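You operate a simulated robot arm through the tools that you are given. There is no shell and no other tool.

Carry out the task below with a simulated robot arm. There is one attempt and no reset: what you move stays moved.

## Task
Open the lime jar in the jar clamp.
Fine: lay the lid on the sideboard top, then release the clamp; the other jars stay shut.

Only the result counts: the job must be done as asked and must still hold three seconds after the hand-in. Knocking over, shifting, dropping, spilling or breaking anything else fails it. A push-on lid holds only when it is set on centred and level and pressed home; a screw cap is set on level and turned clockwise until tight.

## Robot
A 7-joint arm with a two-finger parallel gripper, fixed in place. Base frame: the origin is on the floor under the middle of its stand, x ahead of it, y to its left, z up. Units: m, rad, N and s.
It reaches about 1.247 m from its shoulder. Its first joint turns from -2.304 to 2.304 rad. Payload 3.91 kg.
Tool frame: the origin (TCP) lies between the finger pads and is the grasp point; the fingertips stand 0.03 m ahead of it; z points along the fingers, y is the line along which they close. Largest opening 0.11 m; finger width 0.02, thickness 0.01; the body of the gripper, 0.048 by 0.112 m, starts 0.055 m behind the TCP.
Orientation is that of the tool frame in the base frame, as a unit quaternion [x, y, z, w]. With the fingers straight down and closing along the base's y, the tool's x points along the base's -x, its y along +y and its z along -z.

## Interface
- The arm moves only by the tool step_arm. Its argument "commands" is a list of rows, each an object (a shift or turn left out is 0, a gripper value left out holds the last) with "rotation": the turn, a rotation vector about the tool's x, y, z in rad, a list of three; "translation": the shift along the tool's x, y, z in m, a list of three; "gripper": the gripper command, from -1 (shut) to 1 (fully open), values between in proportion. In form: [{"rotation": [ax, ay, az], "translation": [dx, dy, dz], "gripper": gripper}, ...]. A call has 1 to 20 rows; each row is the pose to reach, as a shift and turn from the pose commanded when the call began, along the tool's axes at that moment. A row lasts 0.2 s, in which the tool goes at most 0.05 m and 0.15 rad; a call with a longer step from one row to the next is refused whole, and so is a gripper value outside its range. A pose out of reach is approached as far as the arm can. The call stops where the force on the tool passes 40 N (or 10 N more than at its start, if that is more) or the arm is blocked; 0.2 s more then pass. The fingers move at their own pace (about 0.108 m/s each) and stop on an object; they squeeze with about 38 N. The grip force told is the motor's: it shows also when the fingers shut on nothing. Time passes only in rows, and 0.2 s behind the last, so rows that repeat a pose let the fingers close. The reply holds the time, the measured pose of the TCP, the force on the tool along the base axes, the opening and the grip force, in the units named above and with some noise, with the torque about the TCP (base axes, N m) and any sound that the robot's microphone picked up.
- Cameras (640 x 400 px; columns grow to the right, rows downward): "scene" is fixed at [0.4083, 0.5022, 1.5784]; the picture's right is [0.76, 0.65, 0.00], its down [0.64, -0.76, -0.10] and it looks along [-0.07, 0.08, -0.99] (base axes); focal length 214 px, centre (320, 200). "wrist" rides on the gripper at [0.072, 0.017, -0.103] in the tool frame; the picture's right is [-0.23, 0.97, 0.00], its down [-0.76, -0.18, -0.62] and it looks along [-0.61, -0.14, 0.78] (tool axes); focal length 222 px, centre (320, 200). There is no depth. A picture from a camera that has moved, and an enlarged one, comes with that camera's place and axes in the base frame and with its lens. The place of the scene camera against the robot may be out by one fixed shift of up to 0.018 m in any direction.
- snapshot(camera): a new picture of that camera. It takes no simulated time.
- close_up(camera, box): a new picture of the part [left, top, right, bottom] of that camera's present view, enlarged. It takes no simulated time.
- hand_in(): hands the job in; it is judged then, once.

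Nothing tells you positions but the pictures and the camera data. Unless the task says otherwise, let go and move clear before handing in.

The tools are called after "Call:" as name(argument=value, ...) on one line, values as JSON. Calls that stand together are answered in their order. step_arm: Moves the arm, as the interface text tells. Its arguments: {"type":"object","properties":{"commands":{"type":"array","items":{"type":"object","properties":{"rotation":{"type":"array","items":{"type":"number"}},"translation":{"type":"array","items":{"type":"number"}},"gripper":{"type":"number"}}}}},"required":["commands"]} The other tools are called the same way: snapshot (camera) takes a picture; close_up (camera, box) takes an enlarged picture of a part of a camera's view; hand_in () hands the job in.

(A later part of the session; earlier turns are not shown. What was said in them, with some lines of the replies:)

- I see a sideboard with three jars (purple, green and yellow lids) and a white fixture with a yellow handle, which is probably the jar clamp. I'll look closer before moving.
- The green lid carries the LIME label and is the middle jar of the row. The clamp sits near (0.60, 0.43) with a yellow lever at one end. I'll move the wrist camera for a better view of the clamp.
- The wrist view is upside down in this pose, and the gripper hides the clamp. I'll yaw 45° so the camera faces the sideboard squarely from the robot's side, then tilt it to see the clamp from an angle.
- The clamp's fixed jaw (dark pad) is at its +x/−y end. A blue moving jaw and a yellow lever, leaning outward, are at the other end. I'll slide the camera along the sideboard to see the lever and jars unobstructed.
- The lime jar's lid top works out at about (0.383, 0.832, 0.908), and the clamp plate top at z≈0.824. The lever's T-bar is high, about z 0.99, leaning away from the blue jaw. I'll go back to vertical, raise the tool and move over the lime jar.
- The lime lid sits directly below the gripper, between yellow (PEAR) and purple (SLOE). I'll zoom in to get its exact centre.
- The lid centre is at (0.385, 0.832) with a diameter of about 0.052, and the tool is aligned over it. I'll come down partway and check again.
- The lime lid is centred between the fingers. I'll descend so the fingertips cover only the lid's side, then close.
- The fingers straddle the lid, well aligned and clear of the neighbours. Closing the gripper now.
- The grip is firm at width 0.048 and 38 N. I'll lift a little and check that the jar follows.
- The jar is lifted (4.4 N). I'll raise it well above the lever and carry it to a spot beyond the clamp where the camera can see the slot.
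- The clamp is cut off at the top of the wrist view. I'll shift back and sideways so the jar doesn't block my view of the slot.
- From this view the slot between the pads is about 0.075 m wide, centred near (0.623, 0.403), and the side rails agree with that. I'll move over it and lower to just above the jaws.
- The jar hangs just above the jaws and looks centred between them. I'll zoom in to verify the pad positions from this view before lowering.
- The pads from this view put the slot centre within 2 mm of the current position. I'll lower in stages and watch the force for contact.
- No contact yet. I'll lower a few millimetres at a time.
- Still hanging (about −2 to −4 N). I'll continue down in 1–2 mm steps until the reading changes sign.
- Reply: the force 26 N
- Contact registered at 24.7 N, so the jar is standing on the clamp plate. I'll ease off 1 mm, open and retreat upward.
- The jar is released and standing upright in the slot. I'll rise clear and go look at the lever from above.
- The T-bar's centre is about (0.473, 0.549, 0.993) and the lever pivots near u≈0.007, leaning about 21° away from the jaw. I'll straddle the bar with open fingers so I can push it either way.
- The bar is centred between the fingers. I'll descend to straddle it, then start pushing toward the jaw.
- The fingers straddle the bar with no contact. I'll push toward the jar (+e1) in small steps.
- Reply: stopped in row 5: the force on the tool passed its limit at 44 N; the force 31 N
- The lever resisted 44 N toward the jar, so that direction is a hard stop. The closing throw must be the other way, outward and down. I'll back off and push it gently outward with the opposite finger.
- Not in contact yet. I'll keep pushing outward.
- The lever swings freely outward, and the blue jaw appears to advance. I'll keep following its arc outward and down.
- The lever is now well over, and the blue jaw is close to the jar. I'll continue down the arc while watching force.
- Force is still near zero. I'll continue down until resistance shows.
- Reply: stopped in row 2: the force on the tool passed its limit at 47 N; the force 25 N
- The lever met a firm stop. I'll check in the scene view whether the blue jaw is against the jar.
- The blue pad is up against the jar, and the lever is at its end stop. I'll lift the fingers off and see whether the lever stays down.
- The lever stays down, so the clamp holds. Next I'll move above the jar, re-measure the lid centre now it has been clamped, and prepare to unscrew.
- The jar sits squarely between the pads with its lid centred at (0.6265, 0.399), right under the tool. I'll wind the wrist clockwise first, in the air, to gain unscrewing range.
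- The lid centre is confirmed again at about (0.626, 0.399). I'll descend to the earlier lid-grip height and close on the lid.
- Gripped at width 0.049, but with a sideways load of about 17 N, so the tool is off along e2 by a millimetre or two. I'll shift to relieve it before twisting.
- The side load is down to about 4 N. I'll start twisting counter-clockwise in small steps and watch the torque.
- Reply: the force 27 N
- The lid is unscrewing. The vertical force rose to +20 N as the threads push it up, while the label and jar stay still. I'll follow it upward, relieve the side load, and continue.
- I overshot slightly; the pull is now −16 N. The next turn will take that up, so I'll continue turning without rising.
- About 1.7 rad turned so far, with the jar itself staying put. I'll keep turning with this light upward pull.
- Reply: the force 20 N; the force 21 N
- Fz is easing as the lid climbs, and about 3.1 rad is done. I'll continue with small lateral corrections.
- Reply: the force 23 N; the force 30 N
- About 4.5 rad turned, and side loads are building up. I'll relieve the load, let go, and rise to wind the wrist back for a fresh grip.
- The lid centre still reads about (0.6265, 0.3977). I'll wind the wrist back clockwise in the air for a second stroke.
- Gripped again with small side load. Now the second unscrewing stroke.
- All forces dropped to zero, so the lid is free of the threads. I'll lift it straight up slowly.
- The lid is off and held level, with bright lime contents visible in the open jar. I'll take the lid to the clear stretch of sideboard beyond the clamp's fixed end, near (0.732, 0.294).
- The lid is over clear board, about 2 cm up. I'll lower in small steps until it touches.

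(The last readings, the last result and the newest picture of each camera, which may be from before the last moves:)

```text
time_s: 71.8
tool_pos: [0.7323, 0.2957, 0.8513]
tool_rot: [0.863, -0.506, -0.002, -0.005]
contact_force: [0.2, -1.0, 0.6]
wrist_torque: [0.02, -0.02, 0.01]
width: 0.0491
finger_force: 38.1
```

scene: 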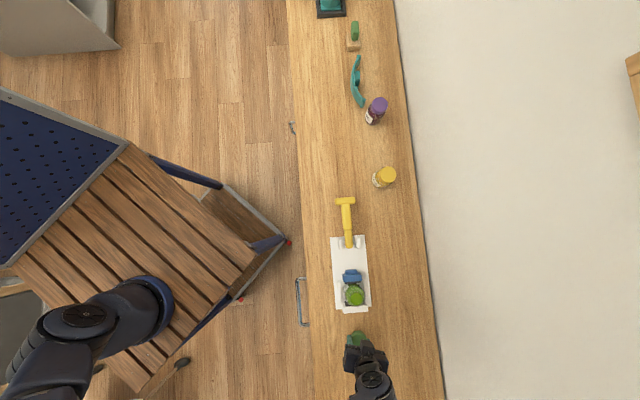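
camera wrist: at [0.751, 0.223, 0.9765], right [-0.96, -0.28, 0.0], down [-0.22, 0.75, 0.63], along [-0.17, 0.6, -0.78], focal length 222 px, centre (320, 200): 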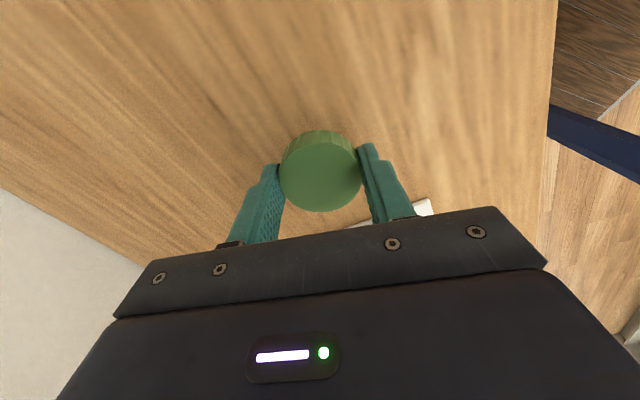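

Call:
step_arm(commands=[{"translation": [0, 0, 0.001], "gripper": -1}, {"translation": [0, 0, 0.0015]}, {"translation": [0, 0, 0.0015]}])

Call:
close_up(camera="wrist", box=[200, 80, 440, 240])

```text
time_s: 72.6
tool_pos: [0.7321, 0.2944, 0.849]
tool_rot: [0.862, -0.507, -0.001, -0.004]
contact_force: [-1.5, -3.5, 28.0]
wrist_torque: [-0.71, 0.64, 0.03]
width: 0.049
finger_force: 38.1
```

```text
2.50 times, centred on (320, 160) of wrist
camera zoom: at [0.7507, 0.2233, 0.9533], right [-0.96, -0.28, 0.0], down [-0.22, 0.75, 0.63], along [-0.17, 0.61, -0.78], focal length 555 px, centre (320, 300)
```

zoom: 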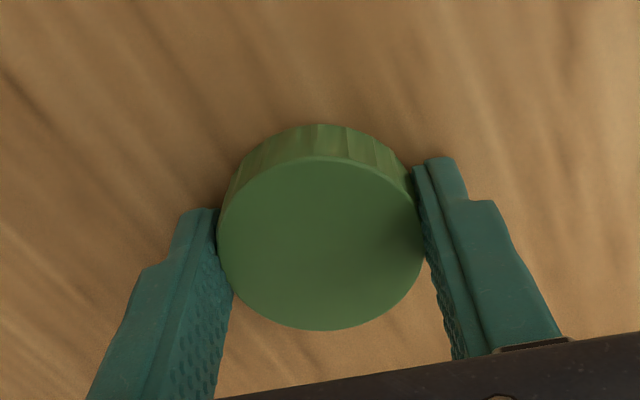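

Contact at z 0.849. I'll ease up 1 mm and open gently to leave the lid lying on the board.

Call:
step_arm(commands=[{"translation": [0, 0, -0.001], "gripper": -1}, {"translation": [0, 0, -0.001], "gripper": -0.05}, {"translation": [0, 0, -0.001], "gripper": 0.2}, {"translation": [0, 0, -0.001], "gripper": 0.2}])

Call:
step_arm(commands=[{"translation": [0, 0, -0.03], "gripper": 0.2}, {"translation": [0, 0, -0.07]}, {"translation": [0, 0, -0.11]}, {"translation": [0, 0, -0.15]}])

Call:
snapshot(camera="wrist")

Call:
snapshot(camera="scene")

```text
time_s: 73.6
tool_pos: [0.7329, 0.2952, 0.8494]
tool_rot: [0.862, -0.507, -0.002, -0.004]
contact_force: [16.4, 7.3, 21.6]
wrist_torque: [-0.28, 0.01, 0.22]
width: 0.0565
finger_force: 0.1
```

```text
time_s: 74.6
tool_pos: [0.733, 0.2944, 0.9992]
tool_rot: [0.862, -0.507, -0.003, -0.002]
contact_force: [0.5, 0.7, -1.2]
wrist_torque: [-0.03, 0.04, 0.0]
width: 0.0659
finger_force: 0.0
```

```text
taken
camera wrist: at [0.7518, 0.2222, 1.1029], right [-0.96, -0.28, 0.0], down [-0.21, 0.75, 0.63], along [-0.17, 0.6, -0.78], focal length 222 px, centre (320, 200)
```

wrist: 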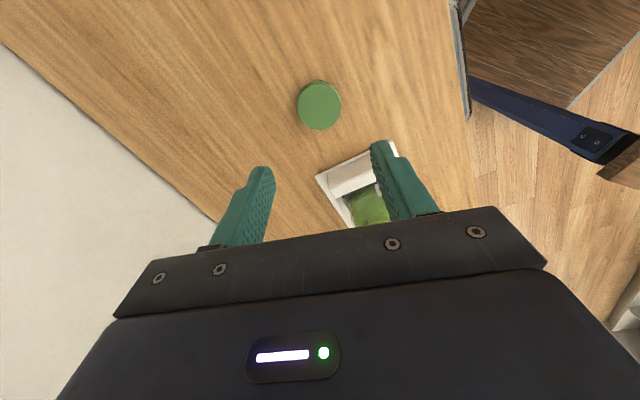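

```text
taken
```

scene: 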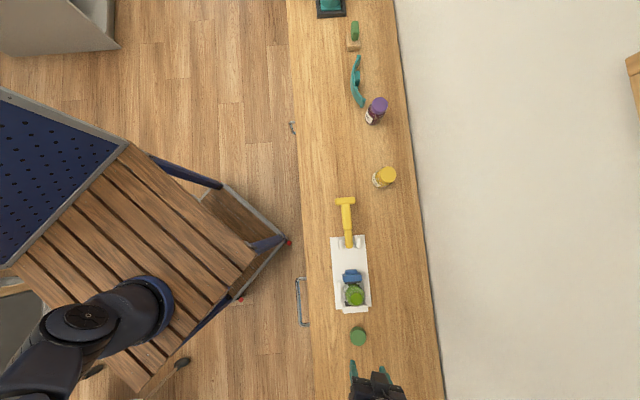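

The lid lies flat on the board. Next is the clamp release: I'll turn back to the earlier yaw and move over the lever's T-bar to measure where it lies.

Call:
step_arm(commands=[{"translation": [-0.043, 0.0097, -0.01], "rotation": [0, 0, 0.13], "gripper": 0.2}, {"translation": [-0.086, 0.0193, -0.02], "rotation": [0, 0, 0.26]}, {"translation": [-0.129, 0.029, -0.03], "rotation": [0, 0, 0.39]}, {"translation": [-0.172, 0.0386, -0.03], "rotation": [0, 0, 0.52]}, {"translation": [-0.215, 0.0483, -0.03], "rotation": [0, 0, 0.65]}, {"translation": [-0.258, 0.058, -0.03], "rotation": [0, 0, 0.78]}, {"translation": [-0.301, 0.0676, -0.03], "rotation": [0, 0, 0.91]}, {"translation": [-0.344, 0.0773, -0.03], "rotation": [0, 0, 1.04]}, {"translation": [-0.387, 0.0869, -0.03], "rotation": [0, 0, 1.17]}, {"translation": [-0.4299, 0.0966, -0.03], "rotation": [0, 0, 1.297]}, {"translation": [-0.4299, 0.0966, -0.03], "rotation": [0, 0, 1.297]}])

Call:
snapshot(camera="wrist")

Call:
close_up(camera="wrist", box=[200, 0, 420, 150])

Call:
close_up(camera="scene", box=[320, 240, 400, 360])

```text
time_s: 77.0
tool_pos: [0.438, 0.6222, 1.0332]
tool_rot: [-0.38, 0.925, 0.003, 0.001]
contact_force: [0.1, -0.6, -0.6]
wrist_torque: [0.0, 0.0, 0.02]
width: 0.0662
finger_force: 0.0
```

```text
taken
camera wrist: at [0.3732, 0.5828, 1.1352], right [-0.52, 0.85, 0.01], down [0.67, 0.41, 0.63], along [0.53, 0.33, -0.78], focal length 222 px, centre (320, 200)
```

wrist: 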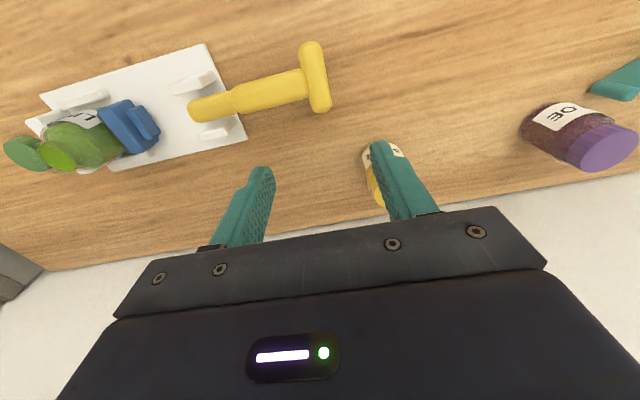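

```text
2.67 times, centred on (310, 75) of wrist
camera zoom: at [0.3732, 0.5828, 1.1352], right [-0.52, 0.85, 0.01], down [0.67, 0.41, 0.63], along [0.53, 0.33, -0.78], focal length 592 px, centre (347, 533)
```

zoom: 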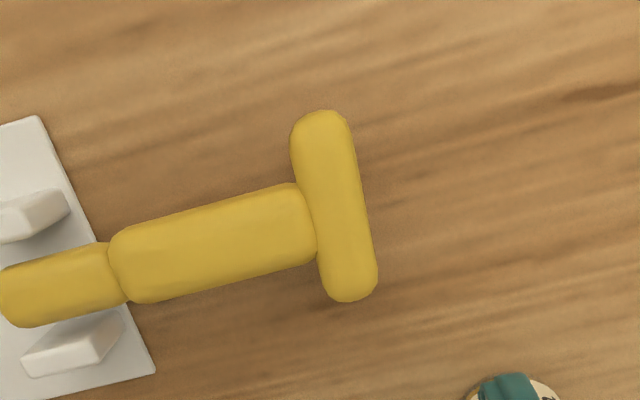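

```text
3.33 times, centred on (360, 300) of scene
camera zoom: at [0.4083, 0.5022, 1.5784], right [0.76, 0.65, 0.0], down [0.64, -0.76, -0.1], along [-0.07, 0.08, -0.99], focal length 715 px, centre (187, -133)
```

zoom: 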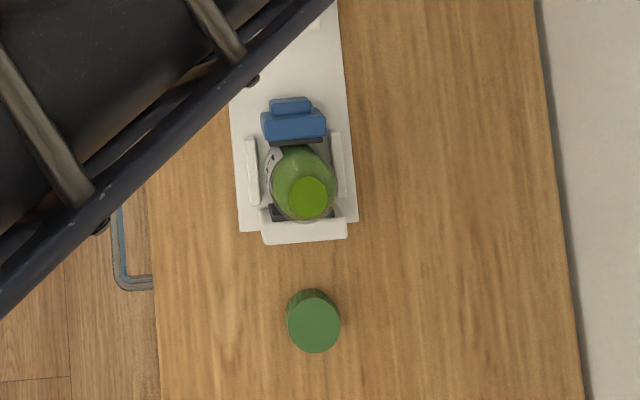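

The open jar is still clamped and the lid is flat on the board. The T-bar lies at about u=−0.134, z≈0.865. I'll grip its robot-side overhang, clear of the shaft, and lift it back along its arc.

Call:
step_arm(commands=[{"translation": [0.03, 0.002, 0], "gripper": 0.2}, {"translation": [0.0579, 0.0045, 0]}, {"translation": [0.0579, 0.0045, 0.04]}, {"translation": [0.0579, 0.0045, 0.08]}, {"translation": [0.0579, 0.0045, 0.11]}, {"translation": [0.0579, 0.0045, 0.11]}])

Call:
snapshot(camera="wrist")

Call:
close_up(camera="wrist", box=[200, 80, 440, 240])

```text
time_s: 78.4
tool_pos: [0.3953, 0.5836, 0.9206]
tool_rot: [-0.382, 0.924, 0.004, 0.002]
contact_force: [0.5, -1.1, 0.0]
wrist_torque: [-0.02, -0.01, -0.01]
width: 0.066
finger_force: 0.1
```

```text
taken
camera wrist: at [0.3289, 0.5451, 1.024], right [-0.53, 0.85, 0.01], down [0.67, 0.41, 0.63], along [0.53, 0.33, -0.78], focal length 222 px, centre (320, 200)
```

wrist: 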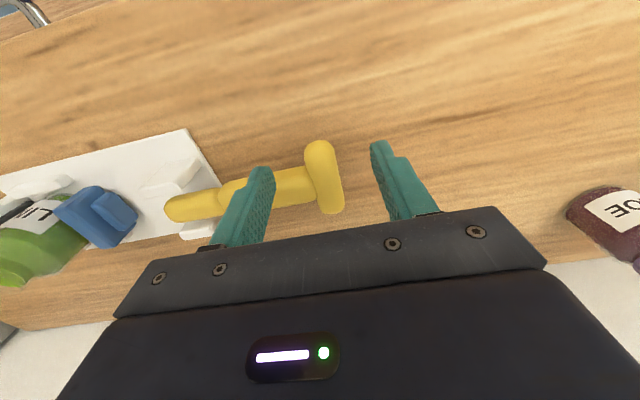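

```text
2.50 times, centred on (320, 160) of wrist
camera zoom: at [0.3289, 0.5451, 1.024], right [-0.53, 0.85, 0.01], down [0.67, 0.41, 0.63], along [0.53, 0.33, -0.78], focal length 555 px, centre (320, 300)
```

zoom: 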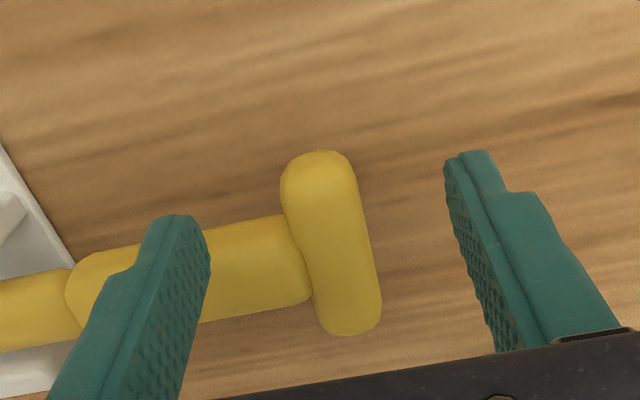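

The bar is confirmed at z≈0.862, and the fingers are lined up over its overhang. I'll descend carefully beside the shaft.

Call:
step_arm(commands=[{"translation": [0.0015, 0.001, 0.02], "gripper": 0.2}, {"translation": [0.0015, 0.001, 0.035]}, {"translation": [0.0015, 0.001, 0.05]}, {"translation": [0.0015, 0.001, 0.05]}])

Call:
close_up(camera="wrist", box=[160, 80, 460, 270])

```text
time_s: 79.4
tool_pos: [0.3924, 0.5844, 0.8715]
tool_rot: [-0.381, 0.925, 0.003, 0.002]
contact_force: [-0.2, -0.1, 0.0]
wrist_torque: [0.0, -0.03, 0.03]
width: 0.066
finger_force: 0.1
```

```text
2.11 times, centred on (310, 175) of wrist
camera zoom: at [0.3271, 0.5453, 0.9746], right [-0.53, 0.85, 0.01], down [0.67, 0.41, 0.63], along [0.53, 0.33, -0.78], focal length 468 px, centre (341, 253)
```

zoom: 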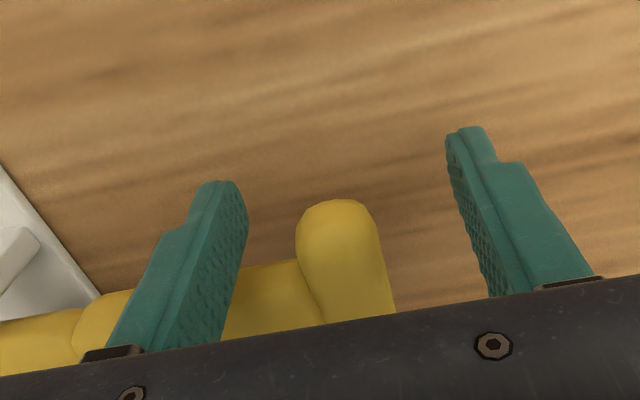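

The fingers flank the overhang in front of the shaft without contact. Closing on it now.

Call:
step_arm(commands=[{"gripper": -1}, {"gripper": -1}, {"gripper": -1}, {"gripper": -1}])

Call:
close_up(camera="wrist", box=[160, 80, 460, 270])

```text
time_s: 80.3
tool_pos: [0.3945, 0.5819, 0.8702]
tool_rot: [-0.381, 0.925, 0.001, 0.002]
contact_force: [0.7, -8.9, 5.8]
wrist_torque: [-0.02, -0.23, 0.19]
width: 0.0246
finger_force: 45.1
stopped in row 4: the force on the tool passed its limit at 42 N (the readings are from after the stop); the commanded pose is now the measured one
```

```text
2.11 times, centred on (310, 175) of wrist
camera zoom: at [0.3295, 0.5434, 0.9745], right [-0.52, 0.85, 0.0], down [0.67, 0.41, 0.63], along [0.53, 0.33, -0.78], focal length 468 px, centre (341, 253)
```

zoom: 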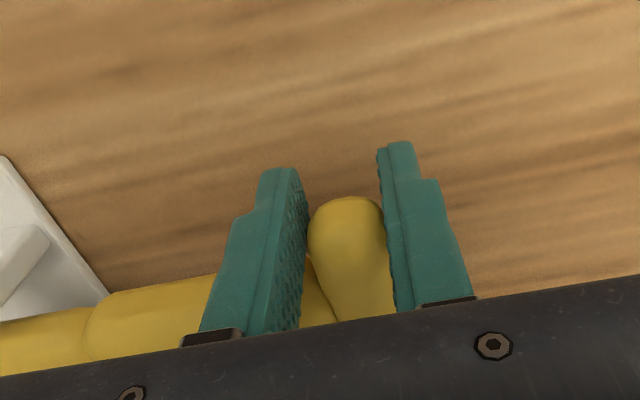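

The overhang is gripped at width 0.025. I'll start lifting along the lever's arc, first almost straight up.

Call:
step_arm(commands=[{"translation": [0, -0.0004, -0.008], "gripper": -1}, {"translation": [0, -0.001, -0.016]}, {"translation": [0, -0.0022, -0.027]}])

Call:
snapshot(camera="wrist")

```text
time_s: 81.1
tool_pos: [0.3969, 0.5808, 0.898]
tool_rot: [-0.38, 0.925, 0.001, 0.001]
contact_force: [4.5, -6.2, -10.8]
wrist_torque: [0.96, 0.7, 0.1]
width: 0.028
finger_force: 45.5
```

```text
taken
camera wrist: at [0.3311, 0.5419, 1.001], right [-0.52, 0.85, 0.0], down [0.67, 0.41, 0.62], along [0.53, 0.33, -0.78], focal length 222 px, centre (320, 200)
```

wrist: 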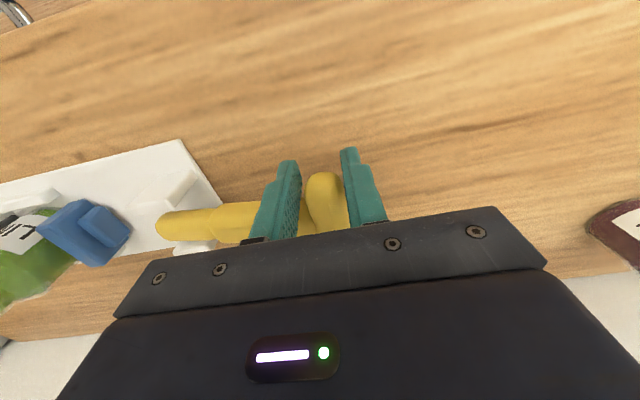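

The lever is coming up with modest force. I'll continue along the arc.

Call:
step_arm(commands=[{"translation": [0, -0.0025, -0.012], "gripper": -1}, {"translation": [0, -0.0064, -0.024]}, {"translation": [0, -0.0112, -0.0355]}, {"translation": [0, -0.0168, -0.0465]}])

Call:
snapshot(camera="wrist")

```text
time_s: 82.1
tool_pos: [0.4069, 0.5694, 0.9444]
tool_rot: [-0.382, 0.924, 0.002, 0.002]
contact_force: [-4.4, 4.7, -3.3]
wrist_torque: [0.88, 0.39, 0.23]
width: 0.0338
finger_force: 44.8
```

```text
taken
camera wrist: at [0.3416, 0.531, 1.0483], right [-0.52, 0.85, 0.0], down [0.67, 0.41, 0.63], along [0.53, 0.33, -0.78], focal length 222 px, centre (320, 200)
```

wrist: 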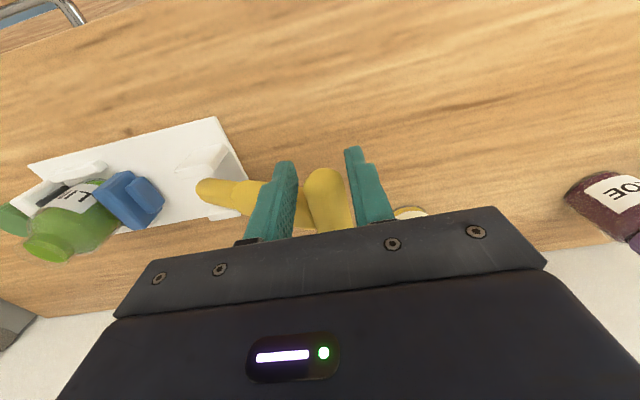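

The lever is at about 60°. The bar's section isn't round, so it spreads the fingers slightly. I'll keep following the arc.

Call:
step_arm(commands=[{"translation": [0, -0.0068, -0.0105], "gripper": -1}, {"translation": [0, -0.0142, -0.0203]}, {"translation": [0, -0.0227, -0.0293]}, {"translation": [0, -0.0317, -0.0378]}])

Call:
snapshot(camera="wrist")

```text
time_s: 83.2
tool_pos: [0.4291, 0.5465, 0.9846]
tool_rot: [-0.381, 0.925, 0.003, 0.003]
contact_force: [-4.0, -2.5, 4.6]
wrist_torque: [-0.31, -0.22, 0.18]
width: 0.0352
finger_force: 45.1
stopped in row 4: the force on the tool passed its limit at 41 N (the readings are from after the stop); the commanded pose is now the measured one
```

```text
taken
camera wrist: at [0.364, 0.5082, 1.0874], right [-0.52, 0.85, 0.01], down [0.66, 0.41, 0.63], along [0.53, 0.33, -0.78], focal length 222 px, centre (320, 200)
```

wrist: 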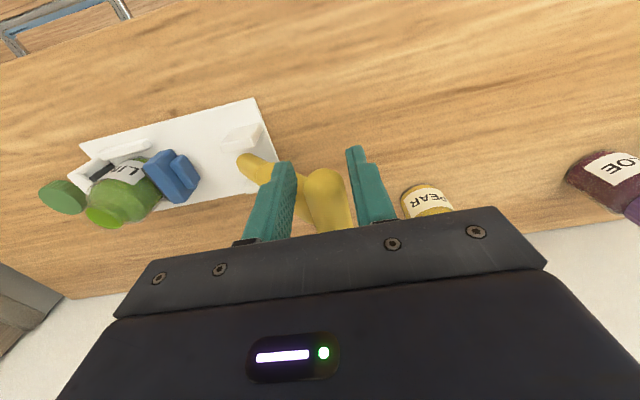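

At about 40° now. I'll loosen to a straddle and push it the rest of the way with the outer finger.

Call:
step_arm(commands=[{"translation": [0, -0.004, -0.002], "gripper": 0.0}, {"translation": [0, -0.012, -0.004], "gripper": 0.0}, {"translation": [0, -0.02, -0.006]}, {"translation": [0, -0.028, -0.008]}, {"translation": [0, -0.034, -0.009]}])

Call:
snapshot(camera="wrist")

```text
time_s: 84.4
tool_pos: [0.4533, 0.5223, 0.9932]
tool_rot: [-0.381, 0.925, 0.004, 0.004]
contact_force: [-0.5, 0.6, -0.1]
wrist_torque: [0.02, 0.06, 0.0]
width: 0.0553
finger_force: 0.8
```

```text
taken
camera wrist: at [0.3885, 0.4837, 1.0959], right [-0.52, 0.85, 0.0], down [0.66, 0.4, 0.63], along [0.53, 0.33, -0.78], focal length 222 px, centre (320, 200)
```

wrist: 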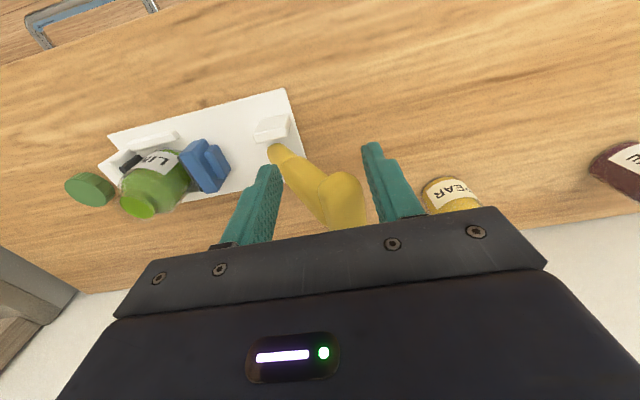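

Call:
step_arm(commands=[{"translation": [0, -0.005, -0.001], "gripper": 0.0}, {"translation": [0, -0.01, -0.001]}, {"translation": [0, -0.014, -0.001]}, {"translation": [0, -0.017, -0.001]}])

Call:
snapshot(camera="wrist")

```text
time_s: 85.4
tool_pos: [0.4646, 0.5124, 0.9942]
tool_rot: [-0.38, 0.925, 0.004, 0.003]
contact_force: [-14.0, 18.5, 8.6]
wrist_torque: [0.26, 0.08, 0.1]
width: 0.0665
finger_force: 11.8
```

```text
taken
camera wrist: at [0.399, 0.4732, 1.0972], right [-0.53, 0.85, 0.01], down [0.66, 0.41, 0.63], along [0.53, 0.33, -0.78], focal length 222 px, centre (320, 200)
```

wrist: 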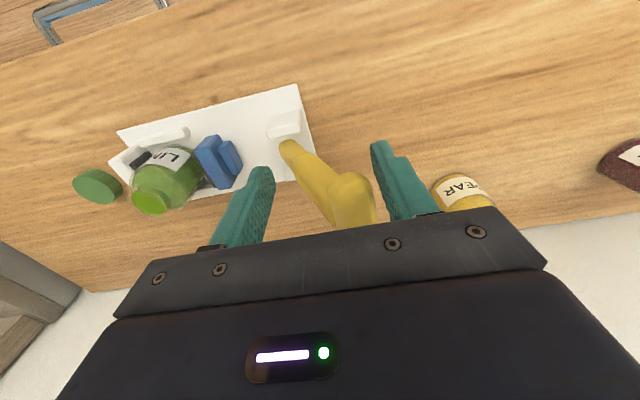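

The lever is back against its open stop (23 N resistance). I'll back off the fingers and rise away.

Call:
step_arm(commands=[{"translation": [0, 0.006, 0], "gripper": 0.0}, {"translation": [0, 0.012, 0], "gripper": 0.2}, {"translation": [0, 0.012, -0.02], "gripper": 0.3}, {"translation": [0, 0.012, -0.06]}, {"translation": [0, 0.012, -0.1]}, {"translation": [0, 0.012, -0.14]}])

Call:
snapshot(camera="wrist")

Call:
close_up(camera="wrist", box=[100, 0, 420, 180])

```text
time_s: 86.8
tool_pos: [0.4566, 0.5173, 1.1332]
tool_rot: [-0.38, 0.925, 0.002, 0.002]
contact_force: [-0.5, 0.8, 0.5]
wrist_torque: [-0.02, -0.02, -0.01]
width: 0.0713
finger_force: 0.1
```

```text
taken
camera wrist: at [0.392, 0.4789, 1.2364], right [-0.52, 0.85, 0.0], down [0.67, 0.41, 0.63], along [0.53, 0.33, -0.78], focal length 222 px, centre (320, 200)
```

wrist: 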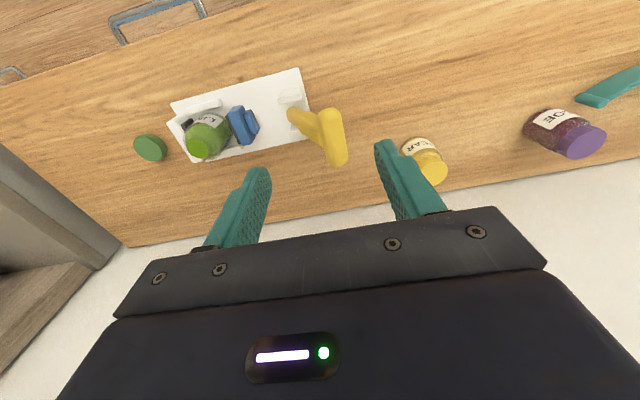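

```text
2.00 times, centred on (260, 90) of wrist
camera zoom: at [0.392, 0.4789, 1.2364], right [-0.52, 0.85, 0.0], down [0.67, 0.41, 0.63], along [0.53, 0.33, -0.78], focal length 444 px, centre (440, 420)
```

zoom: 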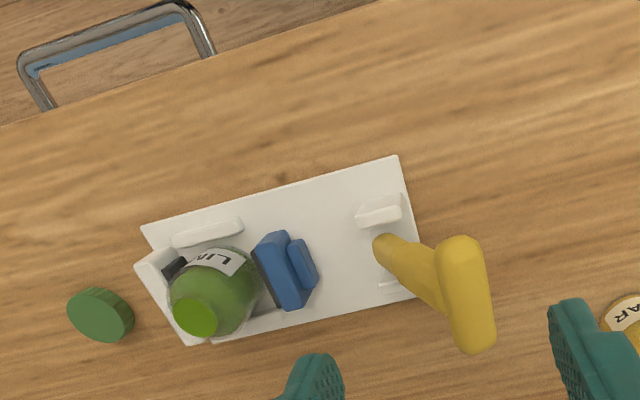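

The lever is up and the jar stands open in the clamp. I'll move clear toward the robot and check the jaw position with the scene camera.

Call:
step_arm(commands=[{"translation": [0.045, 0, -0.005], "gripper": 0.3}, {"translation": [0.09, 0, -0.01]}, {"translation": [0.135, 0, -0.015]}, {"translation": [0.18, 0, -0.02]}, {"translation": [0.225, 0, -0.02]}, {"translation": [0.27, 0, -0.02]}])

Call:
snapshot(camera="scene")

Call:
close_up(camera="scene", box=[300, 200, 430, 330])

Call:
close_up(camera="scene", box=[320, 80, 440, 200])

```text
time_s: 88.2
tool_pos: [0.2634, 0.3298, 1.1512]
tool_rot: [-0.38, 0.925, 0.002, 0.002]
contact_force: [0.6, 0.5, -0.9]
wrist_torque: [-0.01, 0.07, 0.0]
width: 0.0712
finger_force: 0.0
```

```text
taken
```

scene: 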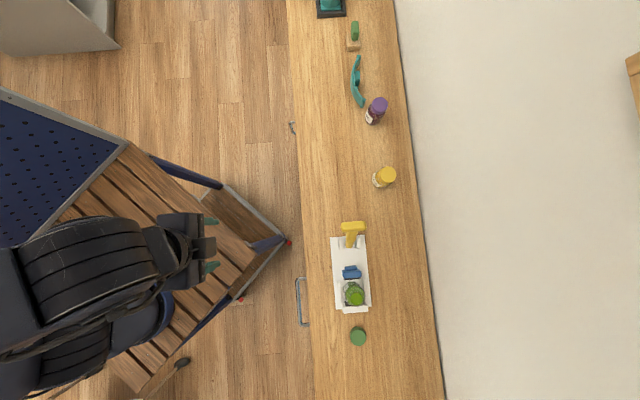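

```text
3.08 times, centred on (365, 265) of scene
camera zoom: at [0.4083, 0.5022, 1.5784], right [0.76, 0.65, 0.0], down [0.64, -0.76, -0.1], along [-0.07, 0.08, -0.99], focal length 660 px, centre (182, 0)
```

zoom: 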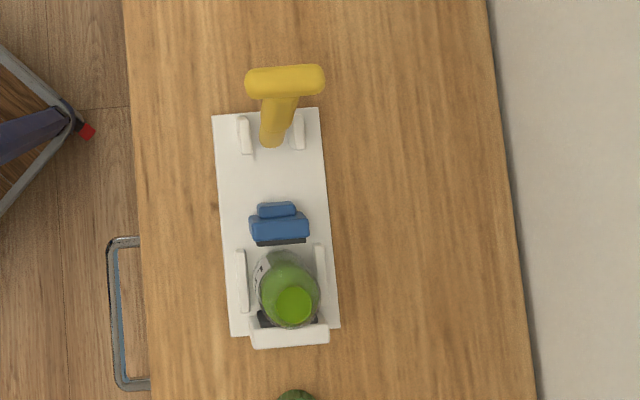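

```text
3.33 times, centred on (380, 140) of scene
camera zoom: at [0.4083, 0.5022, 1.5784], right [0.76, 0.65, 0.0], down [0.64, -0.76, -0.1], along [-0.07, 0.08, -0.99], focal length 715 px, centre (120, 400)
```

zoom: 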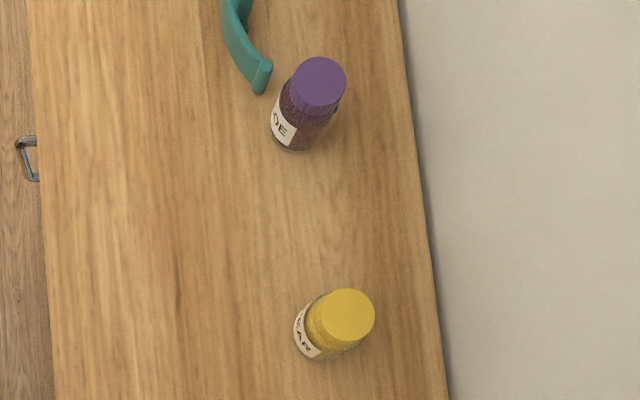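

The clamp plate, lever and blue jaw match their starting positions, so the clamp is released. The lime jar stands open in it with its lid flat on the board. The pear and sloe jars are untouched and the arm is clear, so I'm handing in.

Call:
hand_in()

```text
The job is handed in.
```

The lime jar is open and standing upright in the released clamp, and its lid is lying flat on the sideboard just beyond the clamp's fixed jaw. I handed the job in with the gripper empty and the arm well clear.

- **Clamp:** in the last scene pictures the lever and blue jaw are back where they started, so it is fully open.
- **Other jars:** the pear and sloe jars look unmoved and still shut.
- **Lever test:** at one point I pushed the lever the wrong way, and it hit its stop at about 44 N. Nothing had moved in the pictures afterwards.

The hand-in reply only confirmed receipt; it gave no verdict on whether the job passed.
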